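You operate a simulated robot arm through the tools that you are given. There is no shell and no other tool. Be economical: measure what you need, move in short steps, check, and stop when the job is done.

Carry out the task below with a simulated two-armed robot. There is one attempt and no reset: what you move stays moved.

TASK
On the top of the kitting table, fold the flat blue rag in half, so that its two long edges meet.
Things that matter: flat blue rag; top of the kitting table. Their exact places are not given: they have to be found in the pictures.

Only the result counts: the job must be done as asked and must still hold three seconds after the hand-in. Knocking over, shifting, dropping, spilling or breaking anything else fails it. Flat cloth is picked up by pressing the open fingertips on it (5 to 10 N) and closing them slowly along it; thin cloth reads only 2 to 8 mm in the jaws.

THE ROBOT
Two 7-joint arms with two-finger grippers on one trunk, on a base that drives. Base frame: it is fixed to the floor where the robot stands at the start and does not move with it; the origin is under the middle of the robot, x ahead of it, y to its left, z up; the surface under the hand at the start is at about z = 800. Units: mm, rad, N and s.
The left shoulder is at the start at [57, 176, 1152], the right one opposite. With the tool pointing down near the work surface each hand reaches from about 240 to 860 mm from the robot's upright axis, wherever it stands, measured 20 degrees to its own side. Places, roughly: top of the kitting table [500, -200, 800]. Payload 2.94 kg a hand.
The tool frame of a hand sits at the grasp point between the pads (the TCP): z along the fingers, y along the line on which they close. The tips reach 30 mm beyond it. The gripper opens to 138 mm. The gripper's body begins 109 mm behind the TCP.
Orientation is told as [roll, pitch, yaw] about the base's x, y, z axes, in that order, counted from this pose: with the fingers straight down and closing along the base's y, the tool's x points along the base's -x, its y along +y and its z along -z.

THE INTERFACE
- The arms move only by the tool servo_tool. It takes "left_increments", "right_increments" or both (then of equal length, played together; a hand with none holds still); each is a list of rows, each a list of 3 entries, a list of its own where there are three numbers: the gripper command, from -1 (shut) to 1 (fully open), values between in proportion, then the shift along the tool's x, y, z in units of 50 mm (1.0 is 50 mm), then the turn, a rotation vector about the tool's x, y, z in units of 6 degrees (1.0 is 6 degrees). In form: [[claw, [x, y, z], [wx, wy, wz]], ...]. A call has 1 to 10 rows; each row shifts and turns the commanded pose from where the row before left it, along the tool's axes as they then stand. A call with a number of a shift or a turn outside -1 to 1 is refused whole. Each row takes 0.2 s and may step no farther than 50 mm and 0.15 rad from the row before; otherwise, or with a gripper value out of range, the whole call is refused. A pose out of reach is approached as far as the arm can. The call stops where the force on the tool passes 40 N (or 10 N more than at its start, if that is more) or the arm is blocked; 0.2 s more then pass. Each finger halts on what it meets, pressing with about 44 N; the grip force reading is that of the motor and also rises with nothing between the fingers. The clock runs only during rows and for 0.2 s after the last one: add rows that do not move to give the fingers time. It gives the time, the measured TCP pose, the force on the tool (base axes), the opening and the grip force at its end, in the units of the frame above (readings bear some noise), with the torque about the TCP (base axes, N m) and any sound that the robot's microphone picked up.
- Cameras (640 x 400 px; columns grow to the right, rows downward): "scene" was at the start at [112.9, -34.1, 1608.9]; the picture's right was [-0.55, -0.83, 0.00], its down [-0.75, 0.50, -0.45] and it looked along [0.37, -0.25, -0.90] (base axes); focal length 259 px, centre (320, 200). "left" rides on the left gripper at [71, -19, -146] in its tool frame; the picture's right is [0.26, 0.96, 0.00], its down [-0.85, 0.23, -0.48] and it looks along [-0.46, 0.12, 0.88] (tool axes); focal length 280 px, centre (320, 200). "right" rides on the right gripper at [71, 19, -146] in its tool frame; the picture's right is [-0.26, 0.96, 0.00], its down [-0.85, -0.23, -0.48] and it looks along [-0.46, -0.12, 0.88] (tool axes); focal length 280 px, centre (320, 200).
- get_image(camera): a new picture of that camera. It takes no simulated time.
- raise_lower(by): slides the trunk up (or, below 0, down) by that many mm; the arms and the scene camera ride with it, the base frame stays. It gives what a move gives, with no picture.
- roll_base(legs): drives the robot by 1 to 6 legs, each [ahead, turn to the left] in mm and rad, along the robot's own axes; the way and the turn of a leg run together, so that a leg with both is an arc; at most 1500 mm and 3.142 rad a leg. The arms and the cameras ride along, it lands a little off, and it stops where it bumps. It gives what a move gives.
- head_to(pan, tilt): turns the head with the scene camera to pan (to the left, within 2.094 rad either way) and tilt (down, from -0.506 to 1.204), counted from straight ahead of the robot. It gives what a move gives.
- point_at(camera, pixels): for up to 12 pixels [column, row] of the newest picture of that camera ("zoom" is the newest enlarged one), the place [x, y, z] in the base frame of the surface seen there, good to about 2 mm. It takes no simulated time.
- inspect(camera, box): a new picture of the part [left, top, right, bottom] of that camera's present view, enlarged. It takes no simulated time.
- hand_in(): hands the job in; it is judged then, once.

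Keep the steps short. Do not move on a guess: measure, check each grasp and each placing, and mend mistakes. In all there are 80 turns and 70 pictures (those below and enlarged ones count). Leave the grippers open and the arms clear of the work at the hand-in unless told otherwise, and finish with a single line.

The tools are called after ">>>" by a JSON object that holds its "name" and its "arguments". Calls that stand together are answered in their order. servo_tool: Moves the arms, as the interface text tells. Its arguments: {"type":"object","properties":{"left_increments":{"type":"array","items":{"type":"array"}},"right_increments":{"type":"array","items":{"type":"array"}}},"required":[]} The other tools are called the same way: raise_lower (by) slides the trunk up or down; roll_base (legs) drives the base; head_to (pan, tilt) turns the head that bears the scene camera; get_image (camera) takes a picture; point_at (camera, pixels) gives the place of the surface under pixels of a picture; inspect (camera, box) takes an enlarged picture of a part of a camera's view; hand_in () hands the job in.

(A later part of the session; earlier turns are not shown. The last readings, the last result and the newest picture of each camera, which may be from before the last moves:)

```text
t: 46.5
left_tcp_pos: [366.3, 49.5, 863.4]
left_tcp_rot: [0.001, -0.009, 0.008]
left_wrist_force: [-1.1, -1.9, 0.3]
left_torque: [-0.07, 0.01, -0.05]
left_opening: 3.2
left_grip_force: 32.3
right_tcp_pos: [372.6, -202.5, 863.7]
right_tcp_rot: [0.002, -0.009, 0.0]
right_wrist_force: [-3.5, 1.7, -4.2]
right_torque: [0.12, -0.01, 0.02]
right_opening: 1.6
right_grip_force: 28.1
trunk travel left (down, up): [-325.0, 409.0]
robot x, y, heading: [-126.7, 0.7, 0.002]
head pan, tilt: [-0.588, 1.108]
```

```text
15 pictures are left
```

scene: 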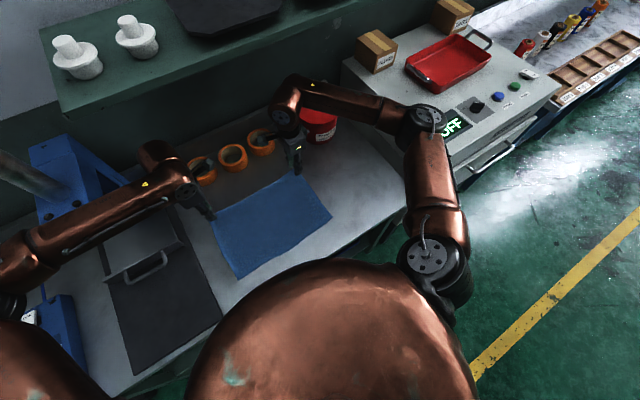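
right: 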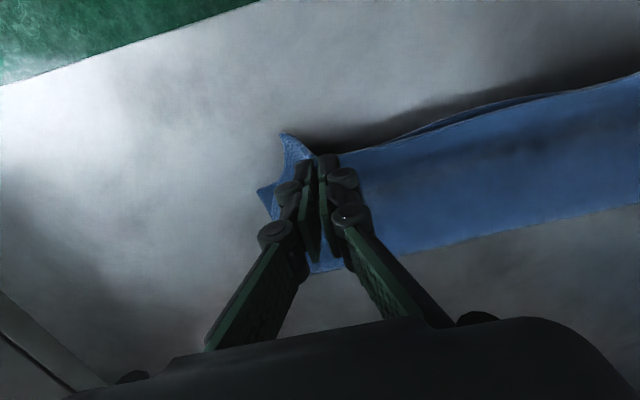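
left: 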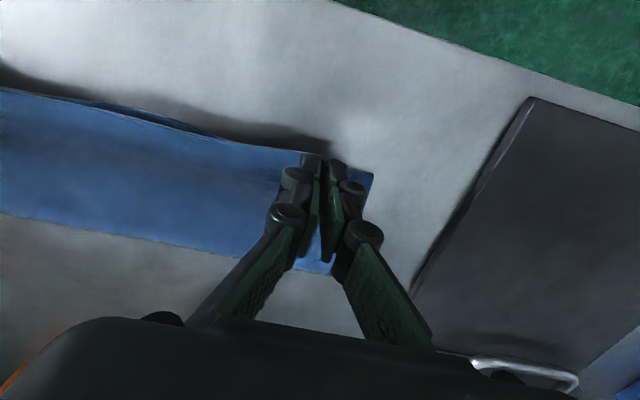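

The bottom edge peeks out in the middle (left (140,116); right (480,112)) and at the right end ((266,190)). I measure.

>>> {"name": "point_at", "arguments": {"camera": "right", "pixels": [[262, 192], [287, 140], [470, 113], [500, 102], [550, 95], [620, 79], [420, 140], [600, 210]]}}

>>> {"name": "point_at", "arguments": {"camera": "left", "pixels": [[110, 103], [150, 116], [60, 95], [10, 93], [250, 145], [372, 176], [120, 236], [200, 130]]}}

>>> {"name": "inspect", "arguments": {"camera": "scene", "box": [180, 130, 330, 240]}}

```text
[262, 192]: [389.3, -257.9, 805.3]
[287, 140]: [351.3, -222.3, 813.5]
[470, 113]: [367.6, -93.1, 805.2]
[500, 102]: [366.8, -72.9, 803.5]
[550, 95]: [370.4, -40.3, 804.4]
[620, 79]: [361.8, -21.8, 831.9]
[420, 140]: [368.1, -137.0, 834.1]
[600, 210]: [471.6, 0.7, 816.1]
```

```text
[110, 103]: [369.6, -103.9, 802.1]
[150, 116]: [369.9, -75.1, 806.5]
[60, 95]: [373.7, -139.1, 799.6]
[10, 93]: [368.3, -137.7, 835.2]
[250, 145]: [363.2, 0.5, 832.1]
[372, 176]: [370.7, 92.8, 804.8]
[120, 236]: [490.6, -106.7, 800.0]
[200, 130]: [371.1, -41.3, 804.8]
```

```text
3.64 times, centred on (255, 185) of scene
```

zoom: 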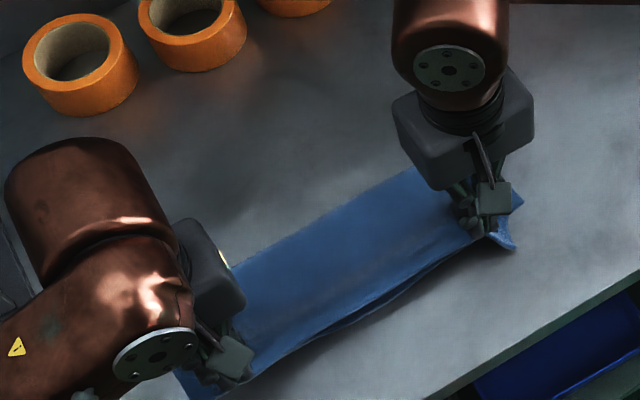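

Bottom edge: x≈370 at left and middle, ~380 near the right grip, 389 at the right corner. The top edge lies about 10 mm (left) and 8 mm (right) before the TCP, so I want the hands at x≈380 and 387. Moving there and lowering to just above the bottom layer.

>>> {"name": "servo_tool", "arguments": {"left_increments": [[-1, [-0.14, 0, 0.0], [0, 0, 0]], [-1, [-0.14, 0, 0.1], [0, 0, 0]], [-1, [0, 0, 0.15], [0, 0, 0]], [-1, [0, 0, 0.15], [0, 0, 0]], [-1, [0, 0, 0.03], [0, 0, 0]], [-1, [0, 0, 0], [0, 0, 0]]], "right_increments": [[-1, [-0.15, 0, 0.0], [0, 0, 0]], [-1, [-0.15, 0, 0.1], [0, 0, 0]], [-1, [0, 0, 0.15], [0, 0, 0]], [-1, [0, 0, 0.15], [0, 0, 0]], [-1, [0, 0, 0.03], [0, 0, 0]], [-1, [0, 0, 0], [0, 0, 0]]]}}

```text
t: 47.9
left_tcp_pos: [380.2, 46.8, 841.3]
left_tcp_rot: [0.002, -0.007, 0.007]
left_wrist_force: [0.1, -0.7, -0.4]
left_torque: [-0.04, -0.02, 0.01]
left_opening: 3.1
left_grip_force: 32.4
right_tcp_pos: [386.6, -204.3, 842.1]
right_tcp_rot: [0.001, -0.009, 0.0]
right_wrist_force: [-4.6, -4.6, 4.0]
right_torque: [0.06, 0.14, 0.01]
right_opening: 2.4
right_grip_force: 27.2
trunk travel left (down, up): [-325.0, 409.0]
robot x, y, heading: [-125.1, 0.2, 0.001]
head pan, tilt: [-0.588, 1.108]
```

Hands at 380 and 387. I release slowly to about 30 mm, then lift straight up and look.

>>> {"name": "servo_tool", "arguments": {"left_increments": [[-0.9, [0, 0, 0], [0, 0, 0]], [-0.8, [0, 0, 0], [0, 0, 0]], [-0.7, [0, 0, 0], [0, 0, 0]], [-0.55, [0, 0, 0], [0, 0, 0]], [-0.55, [0, 0, -0.2], [0, 0, 0]], [-0.55, [0, 0, -0.5], [0, 0, 0]], [-0.55, [0, 0, -0.6], [0, 0, 0]], [-0.55, [0, 0, -0.6], [0, 0, 0]], [-0.55, [0, 0, 0], [0, 0, 0]]], "right_increments": [[-0.9, [0, 0, 0], [0, 0, 0]], [-0.8, [0, 0, 0], [0, 0, 0]], [-0.7, [0, 0, 0], [0, 0, 0]], [-0.55, [0, 0, 0], [0, 0, 0]], [-0.55, [0, 0, -0.2], [0, 0, 0]], [-0.55, [0, 0, -0.5], [0, 0, 0]], [-0.55, [0, 0, -0.6], [0, 0, 0]], [-0.55, [0, 0, -0.6], [0, 0, 0]], [-0.55, [0, 0, 0], [0, 0, 0]]]}}

>>> {"name": "get_image", "arguments": {"camera": "left"}}

>>> {"name": "get_image", "arguments": {"camera": "right"}}

```text
t: 49.9
left_tcp_pos: [379.2, 48.2, 936.6]
left_tcp_rot: [0.003, -0.008, 0.006]
left_wrist_force: [-0.1, 0.1, 0.0]
left_torque: [-0.02, 0.02, 0.02]
left_opening: 30.7
left_grip_force: 0.1
right_tcp_pos: [385.6, -204.6, 935.1]
right_tcp_rot: [0.003, -0.008, -0.001]
right_wrist_force: [0.0, 0.3, -0.4]
right_torque: [-0.01, 0.03, 0.0]
right_opening: 30.9
right_grip_force: 0.1
trunk travel left (down, up): [-325.0, 409.0]
robot x, y, heading: [-125.0, 2.7, 0.003]
head pan, tilt: [-0.588, 1.108]
```

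```text
13 pictures are left
```

left: 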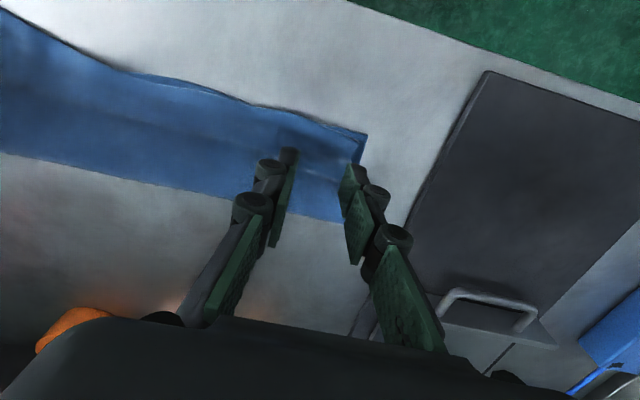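

```text
12 pictures are left
```

right: 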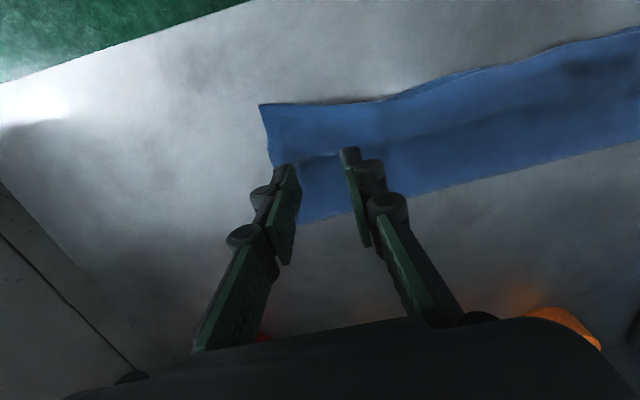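

>>> {"name": "point_at", "arguments": {"camera": "right", "pixels": [[263, 107], [310, 105], [370, 100], [410, 90], [460, 73], [520, 60], [580, 43], [636, 29], [270, 150], [310, 219], [420, 194], [560, 156]]}}

>>> {"name": "point_at", "arguments": {"camera": "left", "pixels": [[364, 137], [358, 158], [320, 122], [270, 108], [210, 92], [150, 77], [100, 64], [50, 40], [10, 14], [335, 219], [200, 190], [60, 165]]}}

>>> {"name": "inspect", "arguments": {"camera": "left", "box": [180, 60, 400, 240]}}

>>> {"name": "inspect", "arguments": {"camera": "right", "box": [240, 20, 460, 240]}}

```text
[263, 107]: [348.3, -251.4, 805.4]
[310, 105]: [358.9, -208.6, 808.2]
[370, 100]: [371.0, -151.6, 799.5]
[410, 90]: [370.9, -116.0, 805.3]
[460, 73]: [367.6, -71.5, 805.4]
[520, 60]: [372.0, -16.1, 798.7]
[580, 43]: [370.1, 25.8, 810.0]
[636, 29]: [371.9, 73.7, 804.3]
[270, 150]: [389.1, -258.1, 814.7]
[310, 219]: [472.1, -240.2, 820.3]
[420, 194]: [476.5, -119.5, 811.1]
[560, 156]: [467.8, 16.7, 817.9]
```

```text
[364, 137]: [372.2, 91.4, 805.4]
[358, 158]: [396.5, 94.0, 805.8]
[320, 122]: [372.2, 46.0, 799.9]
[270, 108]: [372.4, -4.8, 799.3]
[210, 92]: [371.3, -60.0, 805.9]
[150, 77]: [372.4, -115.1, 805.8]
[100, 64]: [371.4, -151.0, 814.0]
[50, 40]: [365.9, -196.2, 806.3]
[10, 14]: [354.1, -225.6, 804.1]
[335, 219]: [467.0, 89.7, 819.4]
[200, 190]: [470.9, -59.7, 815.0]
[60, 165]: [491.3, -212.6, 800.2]
```

```text
2.22 times, centred on (290, 150) of left
```

zoom: 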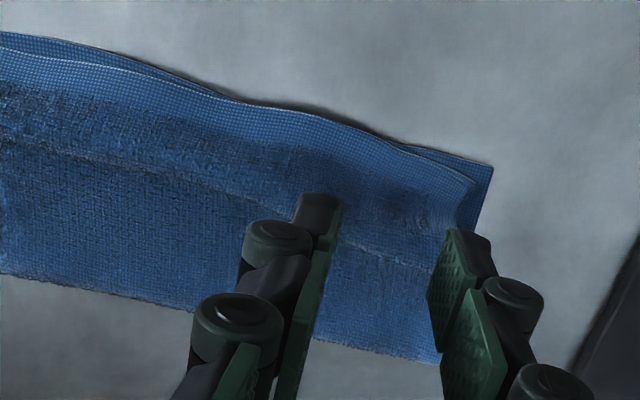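

```text
1.82 times, centred on (350, 130) of right
```

zoom: 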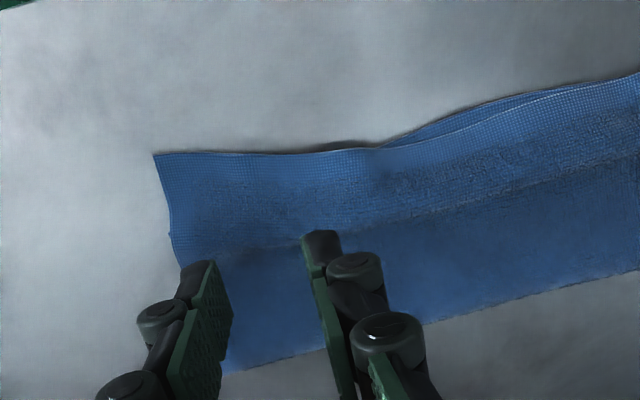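

Left and middle now meet within a few mm. At the right end the top corner is at (348,-251) over the bottom corner (389,-258): 40 mm overhang. I'll pinch this with the right hand alone, at (361,-232).

>>> {"name": "servo_tool", "arguments": {"right_increments": [[-0.66, [0.24, -0.28, 0], [0, 0, 0]], [-0.66, [0.24, -0.28, 0], [0, 0, 0]], [-0.66, [0, 0, 0.5], [0, 0, 0]], [-0.66, [0, 0, 0.5], [0, 0, 0]], [-0.66, [0, 0, 0.5], [0, 0, 0]], [-0.66, [0, 0, 0.4], [0, 0, 0]], [-0.66, [0, 0, 0.08], [0, 0, 0]], [-0.66, [0, 0, 0], [0, 0, 0]]]}}

>>> {"name": "servo_tool", "arguments": {"right_increments": [[-0.66, [0, 0, 0.05], [0, 0, 0]], [-0.66, [0, 0, 0], [0, 0, 0]]]}}

```text
t: 51.7
left_tcp_pos: [378.9, 48.0, 938.0]
left_tcp_rot: [0.001, -0.011, 0.007]
left_wrist_force: [-0.6, 0.3, -0.4]
left_torque: [0.03, 0.02, 0.0]
left_opening: 31.0
left_grip_force: 0.1
right_tcp_pos: [364.5, -232.5, 836.9]
right_tcp_rot: [0.001, -0.009, -0.001]
right_wrist_force: [0.1, 0.0, -0.9]
right_torque: [-0.02, 0.01, -0.03]
right_opening: 23.3
right_grip_force: 0.0
trunk travel left (down, up): [-325.0, 409.0]
robot x, y, heading: [-125.7, 2.8, 0.0]
head pan, tilt: [-0.588, 1.108]
```

```text
t: 52.3
left_tcp_pos: [378.4, 47.4, 935.5]
left_tcp_rot: [-0.001, -0.009, 0.007]
left_wrist_force: [0.4, 0.4, -0.8]
left_torque: [0.01, -0.02, -0.02]
left_opening: 31.3
left_grip_force: 0.1
right_tcp_pos: [365.2, -232.8, 834.2]
right_tcp_rot: [0.002, -0.009, 0.001]
right_wrist_force: [0.9, -0.5, 1.7]
right_torque: [-0.03, -0.02, -0.01]
right_opening: 23.3
right_grip_force: 0.1
trunk travel left (down, up): [-325.0, 409.0]
robot x, y, heading: [-125.4, 0.5, 0.001]
head pan, tilt: [-0.588, 1.108]
```

>>> {"name": "servo_tool", "arguments": {"right_increments": [[-0.66, [0.04, 0, 0.035], [0, 0, 0]], [-0.66, [0, 0, 0], [0, 0, 0]]]}}

```text
t: 52.9
left_tcp_pos: [377.6, 47.4, 936.4]
left_tcp_rot: [-0.001, -0.009, 0.007]
left_wrist_force: [-0.2, -0.1, 0.3]
left_torque: [-0.01, 0.02, -0.01]
left_opening: 30.9
left_grip_force: 0.0
right_tcp_pos: [363.9, -230.2, 832.3]
right_tcp_rot: [0.002, -0.008, 0.001]
right_wrist_force: [0.7, -0.2, 6.9]
right_torque: [-0.05, -0.06, 0.0]
right_opening: 22.9
right_grip_force: 0.0
trunk travel left (down, up): [-325.0, 409.0]
robot x, y, heading: [-123.2, 2.9, -0.001]
head pan, tilt: [-0.588, 1.108]
```

Pressing 6.9 N. Close slowly with 0.5 mm extra press.

>>> {"name": "servo_tool", "arguments": {"right_increments": [[-0.7, [0, 0, 0.01], [0, 0, 0]], [-0.74, [0, 0, 0], [0, 0, 0]], [-0.79, [0, 0, 0], [0, 0, 0]], [-0.84, [0, 0, 0], [0, 0, 0]], [-0.89, [0, 0, 0], [0, 0, 0]], [-0.94, [0, 0, 0], [0, 0, 0]], [-1, [0, 0, 0], [0, 0, 0]], [-1, [0, 0, 0], [0, 0, 0]]]}}

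```text
t: 54.7
left_tcp_pos: [377.8, 47.0, 936.2]
left_tcp_rot: [0.001, -0.01, 0.006]
left_wrist_force: [-0.4, 0.4, 0.6]
left_torque: [-0.01, 0.0, -0.01]
left_opening: 31.0
left_grip_force: 0.0
right_tcp_pos: [362.6, -230.9, 831.2]
right_tcp_rot: [0.002, -0.009, 0.0]
right_wrist_force: [-0.5, -0.2, 3.8]
right_torque: [0.01, -0.02, -0.05]
right_opening: 3.3
right_grip_force: 32.0
trunk travel left (down, up): [-325.0, 409.0]
robot x, y, heading: [-126.8, 1.1, 0.005]
head pan, tilt: [-0.588, 1.108]
```

Held (3.3 mm). I lift 25 mm, move 33 mm in +x, and look before lowering.

>>> {"name": "servo_tool", "arguments": {"right_increments": [[-1, [-0.05, 0, -0.25], [0, 0, 0]], [-1, [-0.15, 0, -0.25], [0, 0, 0]], [-1, [-0.2, 0, 0], [0, 0, 0]], [-1, [-0.26, 0, 0], [0, 0, 0]], [-1, [0, 0, 0], [0, 0, 0]]]}}

>>> {"name": "inspect", "arguments": {"camera": "right", "box": [200, 60, 480, 280]}}

```text
t: 55.9
left_tcp_pos: [377.8, 46.7, 937.8]
left_tcp_rot: [0.004, -0.011, 0.01]
left_wrist_force: [0.5, -0.5, 0.4]
left_torque: [-0.02, 0.03, -0.03]
left_opening: 30.9
left_grip_force: 0.0
right_tcp_pos: [395.8, -229.6, 859.0]
right_tcp_rot: [0.002, -0.009, 0.0]
right_wrist_force: [0.2, -0.3, -1.0]
right_torque: [0.0, 0.01, 0.02]
right_opening: 6.1
right_grip_force: 40.4
trunk travel left (down, up): [-325.0, 409.0]
robot x, y, heading: [-128.5, 2.8, 0.001]
head pan, tilt: [-0.588, 1.108]
```

```text
1.82 times, centred on (340, 170) of right
```

zoom: 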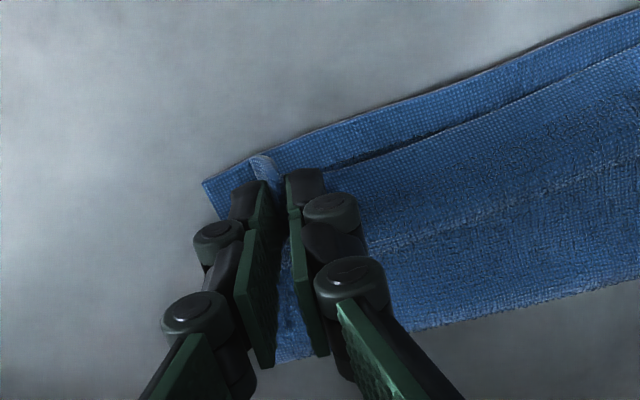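

Now the bottom edge shows all along. I measure both edges in this picture.

>>> {"name": "point_at", "arguments": {"camera": "zoom", "pixels": [[207, 184], [270, 152], [350, 118], [440, 90], [540, 50], [620, 18], [260, 160], [340, 170], [400, 147], [470, 118], [550, 85], [625, 52]]}}

```text
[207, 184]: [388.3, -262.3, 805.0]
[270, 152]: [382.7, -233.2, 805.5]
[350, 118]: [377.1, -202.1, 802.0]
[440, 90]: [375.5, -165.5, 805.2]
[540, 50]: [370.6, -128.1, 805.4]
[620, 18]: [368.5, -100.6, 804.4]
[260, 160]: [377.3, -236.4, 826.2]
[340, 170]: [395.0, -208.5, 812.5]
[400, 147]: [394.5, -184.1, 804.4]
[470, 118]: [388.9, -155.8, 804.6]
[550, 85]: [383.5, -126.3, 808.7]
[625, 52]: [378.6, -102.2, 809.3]
```

With the grip lifted, the top edge nearby sits 10–18 mm behind the bottom edge. I go back 7 mm toward the robot and 8 mm outward (−y) to spread it, lower, and release.

>>> {"name": "servo_tool", "arguments": {"right_increments": [[-1, [0.14, -0.16, 0.05], [0, 0, 0]], [-1, [0, 0, 0.15], [0, 0, 0]], [-1, [0, 0, 0.14], [0, 0, 0]], [-1, [0, 0, 0], [0, 0, 0]], [-0.9, [0, 0, 0], [0, 0, 0]], [-0.8, [0, 0, 0], [0, 0, 0]], [-0.65, [0, 0, 0], [0, 0, 0]], [-0.5, [0, 0, -0.1], [0, 0, 0]], [-0.5, [0, 0, -0.4], [0, 0, 0]], [-0.5, [0, 0, -0.5], [0, 0, 0]]]}}

>>> {"name": "servo_tool", "arguments": {"right_increments": [[-0.5, [0, 0, -0.5], [0, 0, 0]], [-0.5, [-0.4, 0, -0.5], [0, 0, 0]], [-0.5, [-0.6, 0, 0], [0, 0, 0]], [-0.5, [0, 0, 0], [0, 0, 0]]]}}

>>> {"name": "get_image", "arguments": {"camera": "right"}}

```text
t: 58.1
left_tcp_pos: [377.7, 47.7, 936.2]
left_tcp_rot: [0.001, -0.011, 0.006]
left_wrist_force: [-0.5, -0.2, 0.9]
left_torque: [0.02, -0.01, 0.01]
left_opening: 31.0
left_grip_force: 0.1
right_tcp_pos: [389.9, -241.3, 891.9]
right_tcp_rot: [0.001, -0.008, -0.001]
right_wrist_force: [0.5, 0.7, -0.4]
right_torque: [-0.01, -0.02, 0.02]
right_opening: 34.2
right_grip_force: 0.2
trunk travel left (down, up): [-325.0, 409.0]
robot x, y, heading: [-125.3, 0.5, 0.0]
head pan, tilt: [-0.588, 1.108]
```

```text
t: 59.1
left_tcp_pos: [377.1, 47.2, 936.7]
left_tcp_rot: [0.003, -0.009, 0.008]
left_wrist_force: [0.4, 1.1, -0.2]
left_torque: [-0.04, 0.01, -0.03]
left_opening: 31.1
left_grip_force: 0.0
right_tcp_pos: [439.8, -240.9, 937.9]
right_tcp_rot: [0.002, -0.009, 0.001]
right_wrist_force: [-0.6, -0.1, 0.4]
right_torque: [0.01, -0.02, 0.0]
right_opening: 34.4
right_grip_force: 0.2
trunk travel left (down, up): [-325.0, 409.0]
robot x, y, heading: [-130.3, -0.1, 0.004]
head pan, tilt: [-0.588, 1.108]
```

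```text
8 pictures are left
```

right: 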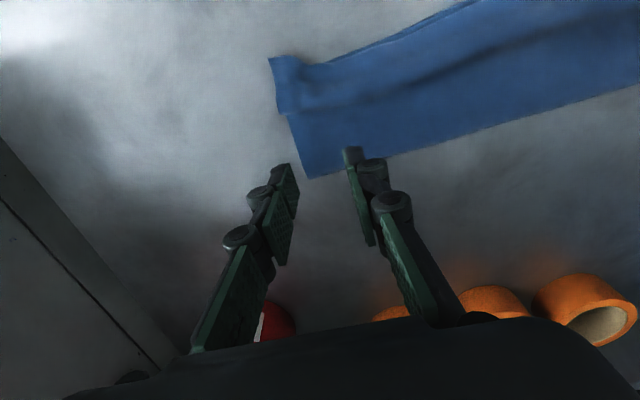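

>>> {"name": "point_at", "arguments": {"camera": "right", "pixels": [[272, 60], [295, 58], [310, 66], [330, 62], [360, 50], [400, 38], [440, 18], [280, 108], [278, 85], [315, 173], [420, 150], [600, 100]]}}

>>> {"name": "inspect", "arguments": {"camera": "right", "box": [250, 0, 470, 190]}}

```text
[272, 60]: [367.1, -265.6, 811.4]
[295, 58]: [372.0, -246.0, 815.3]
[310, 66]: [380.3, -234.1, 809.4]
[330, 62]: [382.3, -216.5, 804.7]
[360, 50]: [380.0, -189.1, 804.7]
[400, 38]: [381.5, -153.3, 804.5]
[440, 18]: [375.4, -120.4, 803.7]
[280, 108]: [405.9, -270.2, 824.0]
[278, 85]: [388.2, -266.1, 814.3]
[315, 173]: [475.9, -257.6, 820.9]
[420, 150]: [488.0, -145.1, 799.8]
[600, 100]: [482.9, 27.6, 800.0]
```

```text
2.11 times, centred on (360, 95) of right
```

zoom: 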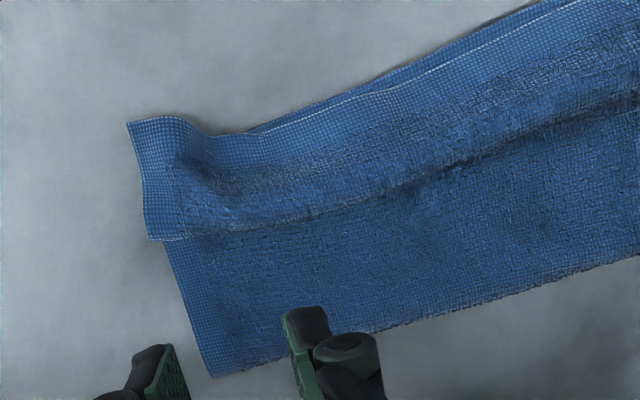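

Now all meets within a few mm except the right corner ((367,-266) over (388,-264)). The top layer's slack stands as a ridge along x≈405. I'll smooth this ridge toward the crease with spread fingertips: hands over (385,22) and (385,-185), fully open, tips just above the two layers.

>>> {"name": "servo_tool", "arguments": {"left_increments": [[1, [-0.08, -0.25, 0], [0, 0, 0]], [1, [-0.08, -0.25, 0], [0, 0, 0]], [1, [0, 0, 0], [0, 0, 0]], [1, [0, 0, 0], [0, 0, 0]], [1, [0, 0, 0.45], [0, 0, 0]], [1, [0, 0, 0.45], [0, 0, 0]], [1, [0, 0, 0.45], [0, 0, 0]], [1, [0, 0, 0.45], [0, 0, 0]], [1, [0, 0, 0], [0, 0, 0]]], "right_increments": [[1, [0.3, 0.28, 0], [0, 0, 0]], [1, [0.3, 0.28, 0], [0, 0, 0]], [1, [0.3, 0.28, 0], [0, 0, 0]], [1, [0.2, 0.28, 0], [0, 0, 0]], [1, [0, 0, 0.45], [0, 0, 0]], [1, [0, 0, 0.45], [0, 0, 0]], [1, [0, 0, 0.45], [0, 0, 0]], [1, [0, 0, 0.45], [0, 0, 0]], [1, [0, 0, 0], [0, 0, 0]]]}}

>>> {"name": "servo_tool", "arguments": {"left_increments": [[1, [0, 0, 0.04], [0, 0, 0]], [1, [-0.16, 0, 0], [0, 0, 0]], [1, [-0.16, 0, 0], [0, 0, 0]], [1, [-0.16, 0, 0], [0, 0, 0]], [1, [-0.16, 0, 0], [0, 0, 0]], [1, [-0.16, 0, 0], [0, 0, 0]]], "right_increments": [[1, [0, 0, 0.05], [0, 0, 0]], [1, [-0.16, 0, 0], [0, 0, 0]], [1, [-0.16, 0, 0], [0, 0, 0]], [1, [-0.16, 0, 0], [0, 0, 0]], [1, [-0.16, 0, 0], [0, 0, 0]], [1, [-0.16, 0, 0], [0, 0, 0]]]}}

>>> {"name": "get_image", "arguments": {"camera": "right"}}

```text
t: 61.1
left_tcp_pos: [386.0, 22.8, 845.0]
left_tcp_rot: [0.0, -0.011, 0.007]
left_wrist_force: [0.4, -0.2, 0.2]
left_torque: [0.0, -0.01, -0.04]
left_opening: 137.8
left_grip_force: 0.0
right_tcp_pos: [382.5, -182.5, 849.3]
right_tcp_rot: [0.003, -0.01, -0.002]
right_wrist_force: [-0.3, 0.3, -0.7]
right_torque: [-0.03, -0.03, -0.04]
right_opening: 137.9
right_grip_force: 0.1
trunk travel left (down, up): [-325.0, 409.0]
robot x, y, heading: [-123.0, 0.9, -0.0]
head pan, tilt: [-0.588, 1.108]
```

```text
t: 62.5
left_tcp_pos: [427.3, 20.7, 845.0]
left_tcp_rot: [-0.001, -0.009, 0.005]
left_wrist_force: [0.5, -0.1, 0.3]
left_torque: [0.02, -0.01, 0.01]
left_opening: 138.0
left_grip_force: 0.2
right_tcp_pos: [423.1, -182.6, 847.5]
right_tcp_rot: [0.001, -0.007, 0.0]
right_wrist_force: [-0.1, -0.3, -0.3]
right_torque: [0.02, 0.0, 0.03]
right_opening: 138.1
right_grip_force: 0.0
trunk travel left (down, up): [-325.0, 409.0]
robot x, y, heading: [-125.2, -1.0, -0.001]
head pan, tilt: [-0.588, 1.108]
```

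```text
6 pictures are left
```

right: 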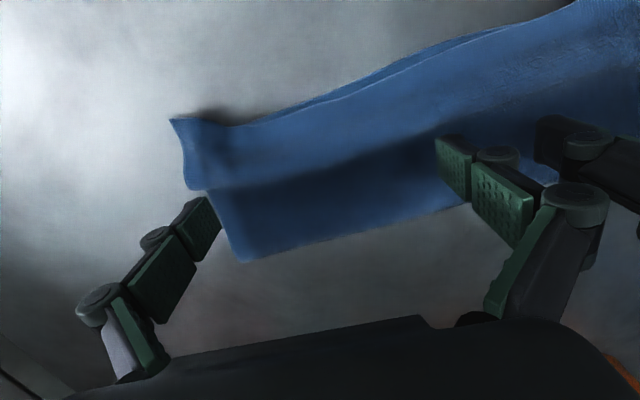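

I measure the pleat line ((300,177), (400,147)) relative to the fingers and the edges.

>>> {"name": "point_at", "arguments": {"camera": "right", "pixels": [[200, 188], [300, 176], [300, 165], [300, 190], [400, 145], [400, 158], [300, 130], [174, 121], [230, 125], [245, 258], [400, 215], [520, 90]]}}

```text
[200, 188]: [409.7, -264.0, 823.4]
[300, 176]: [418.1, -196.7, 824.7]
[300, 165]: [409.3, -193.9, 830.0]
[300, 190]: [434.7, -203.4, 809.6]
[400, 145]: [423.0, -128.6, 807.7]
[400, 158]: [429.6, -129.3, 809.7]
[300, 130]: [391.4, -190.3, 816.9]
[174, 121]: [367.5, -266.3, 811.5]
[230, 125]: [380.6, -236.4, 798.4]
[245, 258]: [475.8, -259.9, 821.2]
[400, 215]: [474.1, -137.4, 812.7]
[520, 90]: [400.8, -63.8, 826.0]
```

The ridge crest stands at x≈409, z≈830. I continue the sweep 45 mm with tips 3 mm lower, then lift and look.

>>> {"name": "servo_tool", "arguments": {"left_increments": [[1, [0.5, 0, -0.5], [0, 0, 0]], [0.5, [0.46, 0, 0], [0, 0, 0]], [0.5, [0, 0, 0], [0, 0, 0]], [0.5, [0, 0, 0.5], [0, 0, 0]], [0.5, [-0.2, 0, 0.03], [0, 0, 0]], [0.5, [-0.25, 0, 0], [0, 0, 0]], [0.5, [-0.25, 0, 0], [0, 0, 0]], [0.5, [-0.25, 0, 0], [0, 0, 0]], [0.5, [-0.25, 0, 0], [0, 0, 0]], [0.5, [-0.25, 0, 0], [0, 0, 0]]], "right_increments": [[1, [0.5, 0, -0.5], [0, 0, 0]], [0.5, [0.38, -0.3, 0], [0, 0, 0]], [0.5, [0, 0, 0], [0, 0, 0]], [0.5, [0, 0, 0.5], [0, 0, 0]], [0.5, [-0.2, 0, 0.06], [0, 0, 0]], [0.5, [-0.25, 0, 0], [0, 0, 0]], [0.5, [-0.25, 0, 0], [0, 0, 0]], [0.5, [-0.25, 0, 0], [0, 0, 0]], [0.5, [-0.25, 0, 0], [0, 0, 0]], [0.5, [-0.25, 0, 0], [0, 0, 0]]]}}

>>> {"name": "get_image", "arguments": {"camera": "right"}}

```text
t: 64.7
left_tcp_pos: [455.4, 22.8, 842.8]
left_tcp_rot: [-0.001, -0.009, 0.007]
left_wrist_force: [0.6, -0.5, 0.3]
left_torque: [-0.03, 0.01, 0.02]
left_opening: 103.4
left_grip_force: 0.1
right_tcp_pos: [451.5, -197.9, 845.3]
right_tcp_rot: [0.002, -0.006, 0.001]
right_wrist_force: [-0.7, -0.1, -0.1]
right_torque: [0.0, -0.02, 0.0]
right_opening: 103.7
right_grip_force: 0.0
trunk travel left (down, up): [-325.0, 409.0]
robot x, y, heading: [-125.2, -0.9, 0.004]
head pan, tilt: [-0.588, 1.108]
```

```text
5 pictures are left
```

right: 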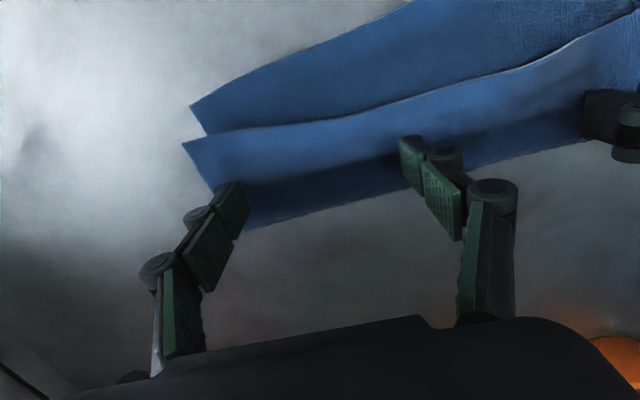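

The sweep dragged the top edge along too. I measure where both edges are now.

>>> {"name": "point_at", "arguments": {"camera": "right", "pixels": [[192, 106], [280, 68], [360, 28], [186, 146], [280, 124], [360, 112], [440, 90], [520, 66], [590, 30], [280, 160], [250, 226], [360, 193]]}}

```text
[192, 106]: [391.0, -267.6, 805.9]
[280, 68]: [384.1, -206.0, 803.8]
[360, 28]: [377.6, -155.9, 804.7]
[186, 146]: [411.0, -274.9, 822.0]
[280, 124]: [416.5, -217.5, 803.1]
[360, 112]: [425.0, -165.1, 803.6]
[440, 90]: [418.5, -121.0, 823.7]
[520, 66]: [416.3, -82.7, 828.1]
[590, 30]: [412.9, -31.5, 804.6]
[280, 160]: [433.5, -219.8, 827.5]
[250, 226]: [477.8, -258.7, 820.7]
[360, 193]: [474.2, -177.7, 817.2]
```

The top layer is now bunched between x≈415 and the crease (475), while the bottom edge is at 378–391. The clean cure is to lay the fold anew: the top layer's standing ridge can be pinched (closing along x, tips above the bottom layer), carried back over +x, and laid down with the right length. First I lift both hands, back the base off 60 mm for reach, and turn the hands by 90°.

>>> {"name": "servo_tool", "arguments": {"left_increments": [[0.5, [0, 0, -0.4], [0, 0, 0]], [0.5, [0, 0, -0.5], [0, 0, 0]], [0.5, [0, 0, -0.5], [0, 0, 0]], [0.5, [0, 0, -0.5], [0, 0, 0]], [0, [0, 0.5, 0], [0, 0, 0]], [0, [0, 0.5, 0], [0, 0, 0]]], "right_increments": [[0.5, [0, 0, -0.4], [0, 0, 0]], [0.5, [0, 0, -0.5], [0, 0, 0]], [0.5, [0, 0, -0.5], [0, 0, 0]], [0.5, [0, 0, -0.5], [0, 0, 0]], [0, [0, -0.4, 0], [0, 0, 0]], [0, [0, -0.3, 0], [0, 0, 0]]]}}

>>> {"name": "roll_base", "arguments": {"legs": [[-60, 0]]}}

>>> {"name": "servo_tool", "arguments": {"left_increments": [[-0.35, [0, 0, 0], [0, 0, -1]], [-0.35, [0, 0, 0], [0, 0, -1]], [-0.35, [0, 0, 0], [0, 0, -1]], [-0.35, [0, 0, 0], [0, 0, -1]], [-0.35, [0, 0, 0], [0, 0, -1]], [-0.35, [0, 0, 0], [0, 0, -1]], [-0.35, [0, 0, 0], [0, 0, -1]], [-0.35, [0, 0, 0], [0, 0, -1]], [-0.35, [0, 0, 0], [0, 0, -1]], [-0.35, [0, 0, 0], [0, 0, -1]]], "right_increments": [[-0.35, [0, 0, 0], [0, 0, 1]], [-0.35, [0, 0, 0], [0, 0, 1]], [-0.35, [0, 0, 0], [0, 0, 1]], [-0.35, [0, 0, 0], [0, 0, 1]], [-0.35, [0, 0, 0], [0, 0, 1]], [-0.35, [0, 0, 0], [0, 0, 1]], [-0.35, [0, 0, 0], [0, 0, 1]], [-0.35, [0, 0, 0], [0, 0, 1]], [-0.35, [0, 0, 0], [0, 0, 1]], [-0.35, [0, 0, 0], [0, 0, 1]]]}}

>>> {"name": "servo_tool", "arguments": {"left_increments": [[-0.35, [0, 0, 0], [0, 0, -1]], [-0.35, [0, 0, 0], [0, 0, -1]], [-0.35, [0, 0, 0], [0, 0, -1]], [-0.35, [0, 0, 0], [0, 0, -1]], [-0.35, [0, 0, 0], [0, 0, -1]], [-0.35, [0, 0, 0], [0, 0, 0]]], "right_increments": [[-0.35, [0, 0, 0], [0, 0, 1]], [-0.35, [0, 0, 0], [0, 0, 1]], [-0.35, [0, 0, 0], [0, 0, 1]], [-0.35, [0, 0, 0], [0, 0, 1]], [-0.35, [0, 0, 0], [0, 0, 1]], [-0.35, [0, 0, 0], [0, 0, 0]]]}}

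>>> {"name": "get_image", "arguments": {"camera": "scene"}}

```text
t: 66.1
left_tcp_pos: [452.8, 72.9, 937.5]
left_tcp_rot: [0.001, -0.01, 0.008]
left_wrist_force: [0.0, 0.4, -0.3]
left_torque: [0.02, -0.02, 0.0]
left_opening: 69.1
left_grip_force: 0.1
right_tcp_pos: [451.1, -234.3, 940.0]
right_tcp_rot: [0.0, -0.009, 0.001]
right_wrist_force: [-1.1, -0.2, 0.1]
right_torque: [-0.02, -0.03, 0.0]
right_opening: 68.9
right_grip_force: 0.1
trunk travel left (down, up): [-325.0, 409.0]
robot x, y, heading: [-123.2, -0.6, 0.007]
head pan, tilt: [-0.588, 1.108]
```

```text
t: 67.0
left_tcp_pos: [401.9, 73.8, 931.3]
left_tcp_rot: [0.002, 0.003, 0.007]
left_wrist_force: [0.3, 0.8, -1.6]
left_torque: [-0.02, 0.05, 0.0]
left_opening: 68.9
left_grip_force: 0.1
right_tcp_pos: [401.9, -234.6, 933.7]
right_tcp_rot: [0.002, 0.004, -0.001]
right_wrist_force: [-0.7, -0.3, 0.4]
right_torque: [-0.01, 0.03, 0.01]
right_opening: 68.8
right_grip_force: 0.0
trunk travel left (down, up): [-325.0, 409.0]
robot x, y, heading: [-189.7, -1.3, 0.002]
head pan, tilt: [-0.588, 1.108]
```

```text
t: 69.2
left_tcp_pos: [389.4, 73.0, 936.9]
left_tcp_rot: [-0.008, -0.007, 1.058]
left_wrist_force: [0.2, -0.5, 0.5]
left_torque: [0.01, -0.01, -0.01]
left_opening: 44.9
left_grip_force: 0.0
right_tcp_pos: [387.7, -235.3, 941.1]
right_tcp_rot: [0.007, -0.005, -1.048]
right_wrist_force: [0.7, -0.6, -0.7]
right_torque: [0.02, -0.02, 0.01]
right_opening: 44.8
right_grip_force: 0.0
trunk travel left (down, up): [-325.0, 409.0]
robot x, y, heading: [-184.4, 2.4, 0.003]
head pan, tilt: [-0.588, 1.108]
```

```text
t: 70.6
left_tcp_pos: [388.6, 71.9, 936.3]
left_tcp_rot: [-0.011, -0.002, 1.582]
left_wrist_force: [0.3, -0.1, -0.1]
left_torque: [0.0, -0.02, 0.01]
left_opening: 44.9
left_grip_force: 0.0
right_tcp_pos: [388.1, -235.2, 941.4]
right_tcp_rot: [0.011, 0.001, -1.573]
right_wrist_force: [0.8, -0.7, 1.2]
right_torque: [0.0, -0.04, -0.02]
right_opening: 44.9
right_grip_force: 0.1
trunk travel left (down, up): [-325.0, 409.0]
robot x, y, heading: [-185.3, 2.8, 0.004]
head pan, tilt: [-0.588, 1.108]
```

```text
4 pictures are left
```

scene: 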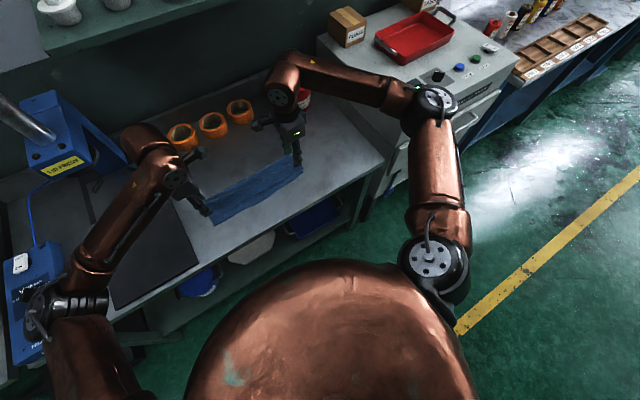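

I probe height profiles across the rag in this picture, on the left and right parts.

>>> {"name": "point_at", "arguments": {"camera": "scene", "pixels": [[218, 188], [219, 191], [220, 194], [221, 197], [222, 200], [223, 203], [224, 206], [225, 209], [226, 212], [227, 215], [228, 218], [229, 222]]}}

>>> {"name": "point_at", "arguments": {"camera": "scene", "pixels": [[274, 160], [275, 163], [276, 165], [277, 167], [278, 169], [279, 171], [280, 174], [281, 177], [282, 180], [283, 183], [284, 186], [285, 190]]}}

>>> {"name": "point_at", "arguments": {"camera": "scene", "pixels": [[246, 173], [247, 176], [248, 179], [249, 182], [250, 185], [251, 188], [252, 191], [253, 194], [254, 197], [255, 200], [256, 203], [257, 207]]}}

```text
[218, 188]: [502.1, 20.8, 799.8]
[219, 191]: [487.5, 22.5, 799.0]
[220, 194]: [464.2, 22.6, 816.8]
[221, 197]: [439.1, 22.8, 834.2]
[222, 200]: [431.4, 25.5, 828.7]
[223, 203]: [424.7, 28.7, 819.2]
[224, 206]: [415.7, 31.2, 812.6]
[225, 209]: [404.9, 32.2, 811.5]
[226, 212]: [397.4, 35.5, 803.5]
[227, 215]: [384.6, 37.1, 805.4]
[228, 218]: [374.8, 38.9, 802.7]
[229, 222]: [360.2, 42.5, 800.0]
```

```text
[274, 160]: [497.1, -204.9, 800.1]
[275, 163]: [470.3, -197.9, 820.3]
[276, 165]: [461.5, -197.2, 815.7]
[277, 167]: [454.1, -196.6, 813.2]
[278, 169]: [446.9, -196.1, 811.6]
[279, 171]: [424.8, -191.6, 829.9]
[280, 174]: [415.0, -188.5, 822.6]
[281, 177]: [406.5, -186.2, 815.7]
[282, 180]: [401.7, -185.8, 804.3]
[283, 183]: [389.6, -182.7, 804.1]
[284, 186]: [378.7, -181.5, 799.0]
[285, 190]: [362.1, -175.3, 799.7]
```

```text
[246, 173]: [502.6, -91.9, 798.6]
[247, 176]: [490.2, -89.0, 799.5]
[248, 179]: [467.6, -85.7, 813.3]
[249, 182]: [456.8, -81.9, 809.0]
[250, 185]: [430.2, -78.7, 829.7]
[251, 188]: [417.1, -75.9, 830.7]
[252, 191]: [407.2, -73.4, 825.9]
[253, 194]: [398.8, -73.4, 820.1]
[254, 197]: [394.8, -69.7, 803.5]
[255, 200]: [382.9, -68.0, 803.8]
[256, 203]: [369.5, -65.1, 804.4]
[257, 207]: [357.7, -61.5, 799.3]
```

Ridge crest: x≈437 (left), 423 (middle), 427 (right), about 25 mm high; top hem at ≈400. I'll pinch the ridge near both ends, tips just above the lower layers, left at (433,60) and right at (429,-220).

>>> {"name": "servo_tool", "arguments": {"left_increments": [[-0.35, [0.12, -0.44, 0], [0, 0, 0]], [-0.35, [0.12, -0.44, 0], [0, 0, 0]], [-0.35, [0, 0, 0.5], [0, 0, 0]], [-0.35, [0, 0, 0.5], [0, 0, 0]], [-0.35, [0, 0, 0.5], [0, 0, 0]], [-0.35, [0, 0, 0.34], [0, 0, 0]], [-0.35, [0, 0, 0], [0, 0, 0]]], "right_increments": [[-0.35, [0.15, 0.41, 0], [0, 0, 0]], [-0.35, [0.15, 0.41, 0], [0, 0, 0]], [-0.35, [0, 0, 0.5], [0, 0, 0]], [-0.35, [0, 0, 0.5], [0, 0, 0]], [-0.35, [0, 0, 0.5], [0, 0, 0]], [-0.35, [0, 0, 0.44], [0, 0, 0]], [-0.35, [0, 0, 0], [0, 0, 0]]]}}

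>>> {"name": "servo_tool", "arguments": {"left_increments": [[-0.6, [0, 0, 0], [0, 0, 0]], [-0.8, [0, 0, 0], [0, 0, 0]], [-0.9, [0, 0, 0], [0, 0, 0]], [-1, [0, 0, 0], [0, 0, 0]], [-1, [0, 0, 0], [0, 0, 0]], [-1, [0, 0, 0], [0, 0, 0]]], "right_increments": [[-0.6, [0, 0, 0], [0, 0, 0]], [-0.8, [0, 0, 0], [0, 0, 0]], [-0.9, [0, 0, 0], [0, 0, 0]], [-1, [0, 0, 0], [0, 0, 0]], [-1, [0, 0, 0], [0, 0, 0]], [-1, [0, 0, 0], [0, 0, 0]]]}}

```text
t: 72.2
left_tcp_pos: [432.6, 60.4, 846.2]
left_tcp_rot: [-0.012, -0.003, 1.579]
left_wrist_force: [-0.5, -0.2, 0.9]
left_torque: [-0.02, -0.02, 0.01]
left_opening: 44.8
left_grip_force: 0.1
right_tcp_pos: [429.4, -218.9, 842.2]
right_tcp_rot: [0.01, 0.002, -1.572]
right_wrist_force: [0.5, -0.4, -0.8]
right_torque: [-0.01, -0.01, 0.01]
right_opening: 44.7
right_grip_force: 0.0
trunk travel left (down, up): [-325.0, 409.0]
robot x, y, heading: [-185.9, 0.8, 0.003]
head pan, tilt: [-0.588, 1.108]
```

```text
t: 73.6
left_tcp_pos: [433.1, 60.4, 845.2]
left_tcp_rot: [-0.01, -0.003, 1.579]
left_wrist_force: [0.2, 0.4, -0.2]
left_torque: [-0.01, 0.04, 0.03]
left_opening: 6.4
left_grip_force: 34.6
right_tcp_pos: [430.4, -220.1, 843.9]
right_tcp_rot: [0.011, 0.003, -1.571]
right_wrist_force: [0.7, 0.0, 0.5]
right_torque: [0.02, 0.07, 0.01]
right_opening: 6.4
right_grip_force: 34.7
trunk travel left (down, up): [-325.0, 409.0]
robot x, y, heading: [-185.4, 1.5, 0.0]
head pan, tilt: [-0.588, 1.108]
```

Both ridges are held (6.4 mm). I lift 14 mm and carry them 52 mm in +x, so the crease rolls out, then lower again and look.

>>> {"name": "servo_tool", "arguments": {"left_increments": [[-1, [0, -0.1, -0.2], [0, 0, 0]], [-1, [0, -0.2, -0.08], [0, 0, 0]], [-1, [0, -0.2, 0], [0, 0, 0]], [-1, [0, -0.2, 0], [0, 0, 0]], [-1, [0, -0.2, 0], [0, 0, 0]], [-1, [0, -0.14, 0.1], [0, 0, 0]], [-1, [0, 0, 0.14], [0, 0, 0]], [-1, [0, 0, 0], [0, 0, 0]]], "right_increments": [[-1, [0, 0.1, -0.2], [0, 0, 0]], [-1, [0, 0.2, -0.08], [0, 0, 0]], [-1, [0, 0.2, 0], [0, 0, 0]], [-1, [0, 0.2, 0], [0, 0, 0]], [-1, [0, 0.2, 0], [0, 0, 0]], [-1, [0, 0.2, 0.1], [0, 0, 0]], [-1, [0, 0.04, 0.14], [0, 0, 0]], [-1, [0, 0, 0], [0, 0, 0]]]}}

>>> {"name": "get_image", "arguments": {"camera": "scene"}}

```text
t: 75.4
left_tcp_pos: [487.5, 62.2, 847.3]
left_tcp_rot: [-0.01, 0.0, 1.58]
left_wrist_force: [-0.2, -0.2, 0.1]
left_torque: [0.01, 0.01, 0.08]
left_opening: 6.6
left_grip_force: 34.9
right_tcp_pos: [487.3, -219.1, 845.6]
right_tcp_rot: [0.013, 0.001, -1.571]
right_wrist_force: [0.6, 0.0, -0.4]
right_torque: [0.01, 0.04, -0.03]
right_opening: 6.0
right_grip_force: 35.3
trunk travel left (down, up): [-325.0, 409.0]
robot x, y, heading: [-185.0, 0.9, 0.001]
head pan, tilt: [-0.588, 1.108]
```

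```text
3 pictures are left
```

scene: 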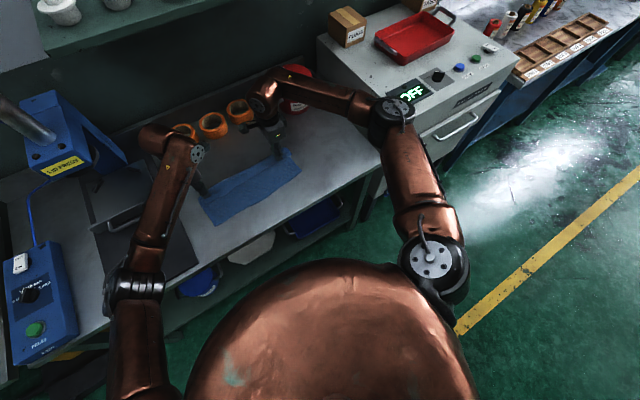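

Probing profiles on this picture: middle and both sides.

>>> {"name": "point_at", "arguments": {"camera": "scene", "pixels": [[240, 169], [241, 172], [242, 175], [243, 178], [244, 181], [245, 184], [246, 187], [248, 191], [250, 195], [252, 199], [254, 203], [256, 207]]}}

>>> {"name": "point_at", "arguments": {"camera": "scene", "pixels": [[262, 158], [264, 161], [266, 164], [268, 167], [270, 170], [272, 173], [274, 176], [276, 179], [278, 182], [280, 185], [282, 188], [298, 171]]}}

>>> {"name": "point_at", "arguments": {"camera": "scene", "pixels": [[212, 182], [213, 185], [214, 188], [215, 191], [216, 194], [217, 198], [218, 202], [219, 206], [220, 210], [221, 214], [222, 218], [223, 223]]}}

>>> {"name": "point_at", "arguments": {"camera": "scene", "pixels": [[202, 200], [204, 204], [207, 210], [210, 216], [213, 221], [215, 224], [288, 153], [290, 158], [293, 163], [296, 168], [300, 173], [285, 165]]}}

```text
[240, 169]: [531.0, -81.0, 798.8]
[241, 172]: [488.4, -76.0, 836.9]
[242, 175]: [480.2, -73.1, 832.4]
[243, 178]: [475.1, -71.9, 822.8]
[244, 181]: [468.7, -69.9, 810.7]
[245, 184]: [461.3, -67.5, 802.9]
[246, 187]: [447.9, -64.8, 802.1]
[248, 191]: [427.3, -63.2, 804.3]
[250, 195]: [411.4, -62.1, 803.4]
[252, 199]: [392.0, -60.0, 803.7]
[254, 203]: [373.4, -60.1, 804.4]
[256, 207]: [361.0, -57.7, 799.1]
```

```text
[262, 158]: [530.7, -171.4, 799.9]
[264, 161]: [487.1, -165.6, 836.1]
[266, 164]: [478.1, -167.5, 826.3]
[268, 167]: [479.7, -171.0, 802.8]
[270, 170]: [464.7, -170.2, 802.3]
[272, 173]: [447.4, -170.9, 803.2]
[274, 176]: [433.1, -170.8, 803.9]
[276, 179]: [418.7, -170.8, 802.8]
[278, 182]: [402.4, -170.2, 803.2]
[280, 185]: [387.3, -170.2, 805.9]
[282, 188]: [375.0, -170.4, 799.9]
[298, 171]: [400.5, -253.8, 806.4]
```

```text
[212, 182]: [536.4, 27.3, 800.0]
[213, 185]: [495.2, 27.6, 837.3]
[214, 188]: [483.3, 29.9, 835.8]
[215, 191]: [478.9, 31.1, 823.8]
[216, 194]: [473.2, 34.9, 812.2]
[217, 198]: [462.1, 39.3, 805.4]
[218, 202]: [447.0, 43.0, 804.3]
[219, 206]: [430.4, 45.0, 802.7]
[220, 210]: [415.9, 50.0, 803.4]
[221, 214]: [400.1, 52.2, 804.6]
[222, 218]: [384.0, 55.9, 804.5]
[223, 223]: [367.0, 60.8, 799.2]
```

```text
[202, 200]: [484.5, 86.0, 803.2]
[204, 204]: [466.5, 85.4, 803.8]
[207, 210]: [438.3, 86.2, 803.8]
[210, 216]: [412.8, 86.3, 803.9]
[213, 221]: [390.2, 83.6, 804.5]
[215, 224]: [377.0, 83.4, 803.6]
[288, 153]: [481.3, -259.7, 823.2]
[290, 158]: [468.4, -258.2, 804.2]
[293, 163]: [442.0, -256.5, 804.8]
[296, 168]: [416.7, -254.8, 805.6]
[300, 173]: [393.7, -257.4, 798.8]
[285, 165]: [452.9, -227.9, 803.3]
```

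The bottom layer now lies flat and free from x≈373–396 to about 468, and the whole top layer is gathered at x≈470–495. I release it here, lift away, then turn the hands to yaw 0 for the same sweep toward −x that worked before.

>>> {"name": "servo_tool", "arguments": {"left_increments": [[-1, [0, 0.1, 0.04], [0, 0, 0]], [-0.8, [0, 0, 0], [0, 0, 0]], [-0.6, [0, 0, 0], [0, 0, 0]], [-0.45, [0, 0, 0], [0, 0, 0]], [-0.45, [0, 0, -0.4], [0, 0, 0]], [-0.45, [0, 0, -0.5], [0, 0, 0]], [-0.45, [0, 0, -0.5], [0, 0, 0]], [-0.45, [0, 0, -0.5], [0, 0, 0]]], "right_increments": [[-1, [0, 0, 0.04], [0, 0, 0]], [-0.8, [0, 0, 0], [0, 0, 0]], [-0.6, [0, 0, 0], [0, 0, 0]], [-0.45, [0, 0, 0], [0, 0, 0]], [-0.45, [0, 0, -0.4], [0, 0, 0]], [-0.45, [0, 0, -0.5], [0, 0, 0]], [-0.45, [0, 0, -0.5], [0, 0, 0]], [-0.45, [0, 0, -0.5], [0, 0, 0]]]}}

>>> {"name": "servo_tool", "arguments": {"left_increments": [[0, [0, 0, 0], [0, 0, 1]], [0, [0, 0, 0], [0, 0, 1]], [0, [0, 0, 0], [0, 0, 1]], [0, [0, 0, 0], [0, 0, 1]], [0, [0, 0, 0], [0, 0, 1]], [0.5, [0, 0, 0], [0, 0, 1]], [0.5, [0, 0, 0], [0, 0, 1]], [0.5, [0, 0, 0], [0, 0, 1]], [0.5, [0, 0, 0], [0, 0, 1]], [0.5, [0, 0, 0], [0, 0, 1]]], "right_increments": [[0, [0, 0, 0], [0, 0, -1]], [0, [0, 0, 0], [0, 0, -1]], [0, [0, 0, 0], [0, 0, -1]], [0, [0, 0, 0], [0, 0, -1]], [0, [0, 0, 0], [0, 0, -1]], [0.5, [0, 0, 0], [0, 0, -1]], [0.5, [0, 0, 0], [0, 0, -1]], [0.5, [0, 0, 0], [0, 0, -1]], [0.5, [0, 0, 0], [0, 0, -1]], [0.5, [0, 0, 0], [0, 0, -1]]]}}

>>> {"name": "servo_tool", "arguments": {"left_increments": [[0.5, [0, 0, 0], [0, 0, 1]], [0.5, [0, 0, 0], [0, 0, 1]], [0.5, [0, 0, 0], [0, 0, 1]], [0.5, [0, 0, 0], [0, 0, 1]], [0.5, [0, 0, 0], [0, 0, 1]], [0.5, [-0.4, -0.3, 0], [0, 0, 0]], [0.5, [-0.4, -0.4, 0], [0, 0, 0]], [0.5, [0, 0, 0], [0, 0, 0]]], "right_increments": [[0.5, [0, 0, 0], [0, 0, -1]], [0.5, [0, 0, 0], [0, 0, -1]], [0.5, [0, 0, 0], [0, 0, -1]], [0.5, [0, 0, 0], [0, 0, -1]], [0.5, [0, 0, 0], [0, 0, -1]], [0.5, [-0.4, 0.4, 0], [0, 0, 0]], [0.5, [-0.4, 0.4, 0], [0, 0, 0]], [0.5, [0, 0, 0], [0, 0, 0]]]}}

>>> {"name": "get_image", "arguments": {"camera": "right"}}

```text
t: 77.2
left_tcp_pos: [481.3, 63.2, 942.2]
left_tcp_rot: [-0.012, -0.002, 1.579]
left_wrist_force: [-0.5, -0.6, -0.7]
left_torque: [-0.02, -0.01, -0.02]
left_opening: 37.9
left_grip_force: 0.0
right_tcp_pos: [486.6, -218.0, 940.9]
right_tcp_rot: [0.01, 0.001, -1.571]
right_wrist_force: [-0.2, 0.6, 1.1]
right_torque: [-0.04, 0.0, 0.03]
right_opening: 37.9
right_grip_force: 0.1
trunk travel left (down, up): [-325.0, 409.0]
robot x, y, heading: [-184.6, -1.5, -0.001]
head pan, tilt: [-0.588, 1.108]
```

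```text
t: 79.4
left_tcp_pos: [480.3, 60.7, 941.8]
left_tcp_rot: [-0.004, -0.011, 0.531]
left_wrist_force: [-0.2, 0.1, -0.7]
left_torque: [-0.01, 0.01, 0.03]
left_opening: 103.4
left_grip_force: 0.0
right_tcp_pos: [486.9, -219.6, 940.3]
right_tcp_rot: [0.007, -0.007, -0.523]
right_wrist_force: [-0.3, -0.8, -0.1]
right_torque: [0.01, 0.02, 0.01]
right_opening: 103.3
right_grip_force: 0.0
trunk travel left (down, up): [-325.0, 409.0]
robot x, y, heading: [-183.3, -2.6, -0.001]
head pan, tilt: [-0.588, 1.108]
```

```text
t: 81.2
left_tcp_pos: [521.1, 27.5, 943.4]
left_tcp_rot: [0.0, -0.011, 0.01]
left_wrist_force: [-0.9, 1.1, 1.2]
left_torque: [0.0, -0.02, -0.03]
left_opening: 103.4
left_grip_force: 0.0
right_tcp_pos: [525.0, -178.5, 941.3]
right_tcp_rot: [0.002, -0.01, 0.0]
right_wrist_force: [-0.3, 0.0, 1.2]
right_torque: [0.01, -0.02, -0.01]
right_opening: 103.5
right_grip_force: 0.0
trunk travel left (down, up): [-325.0, 409.0]
robot x, y, heading: [-184.9, 0.1, 0.001]
head pan, tilt: [-0.588, 1.108]
```

```text
2 pictures are left
```

right: 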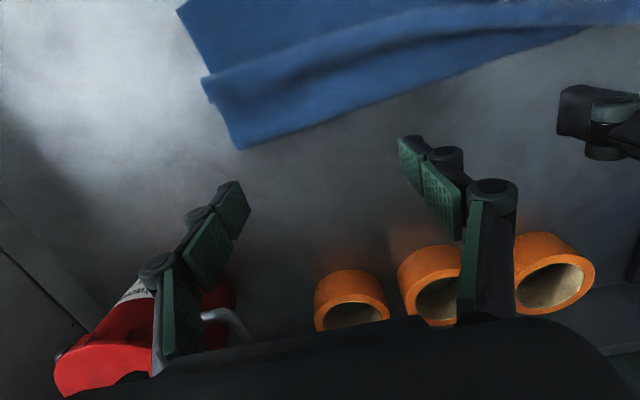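

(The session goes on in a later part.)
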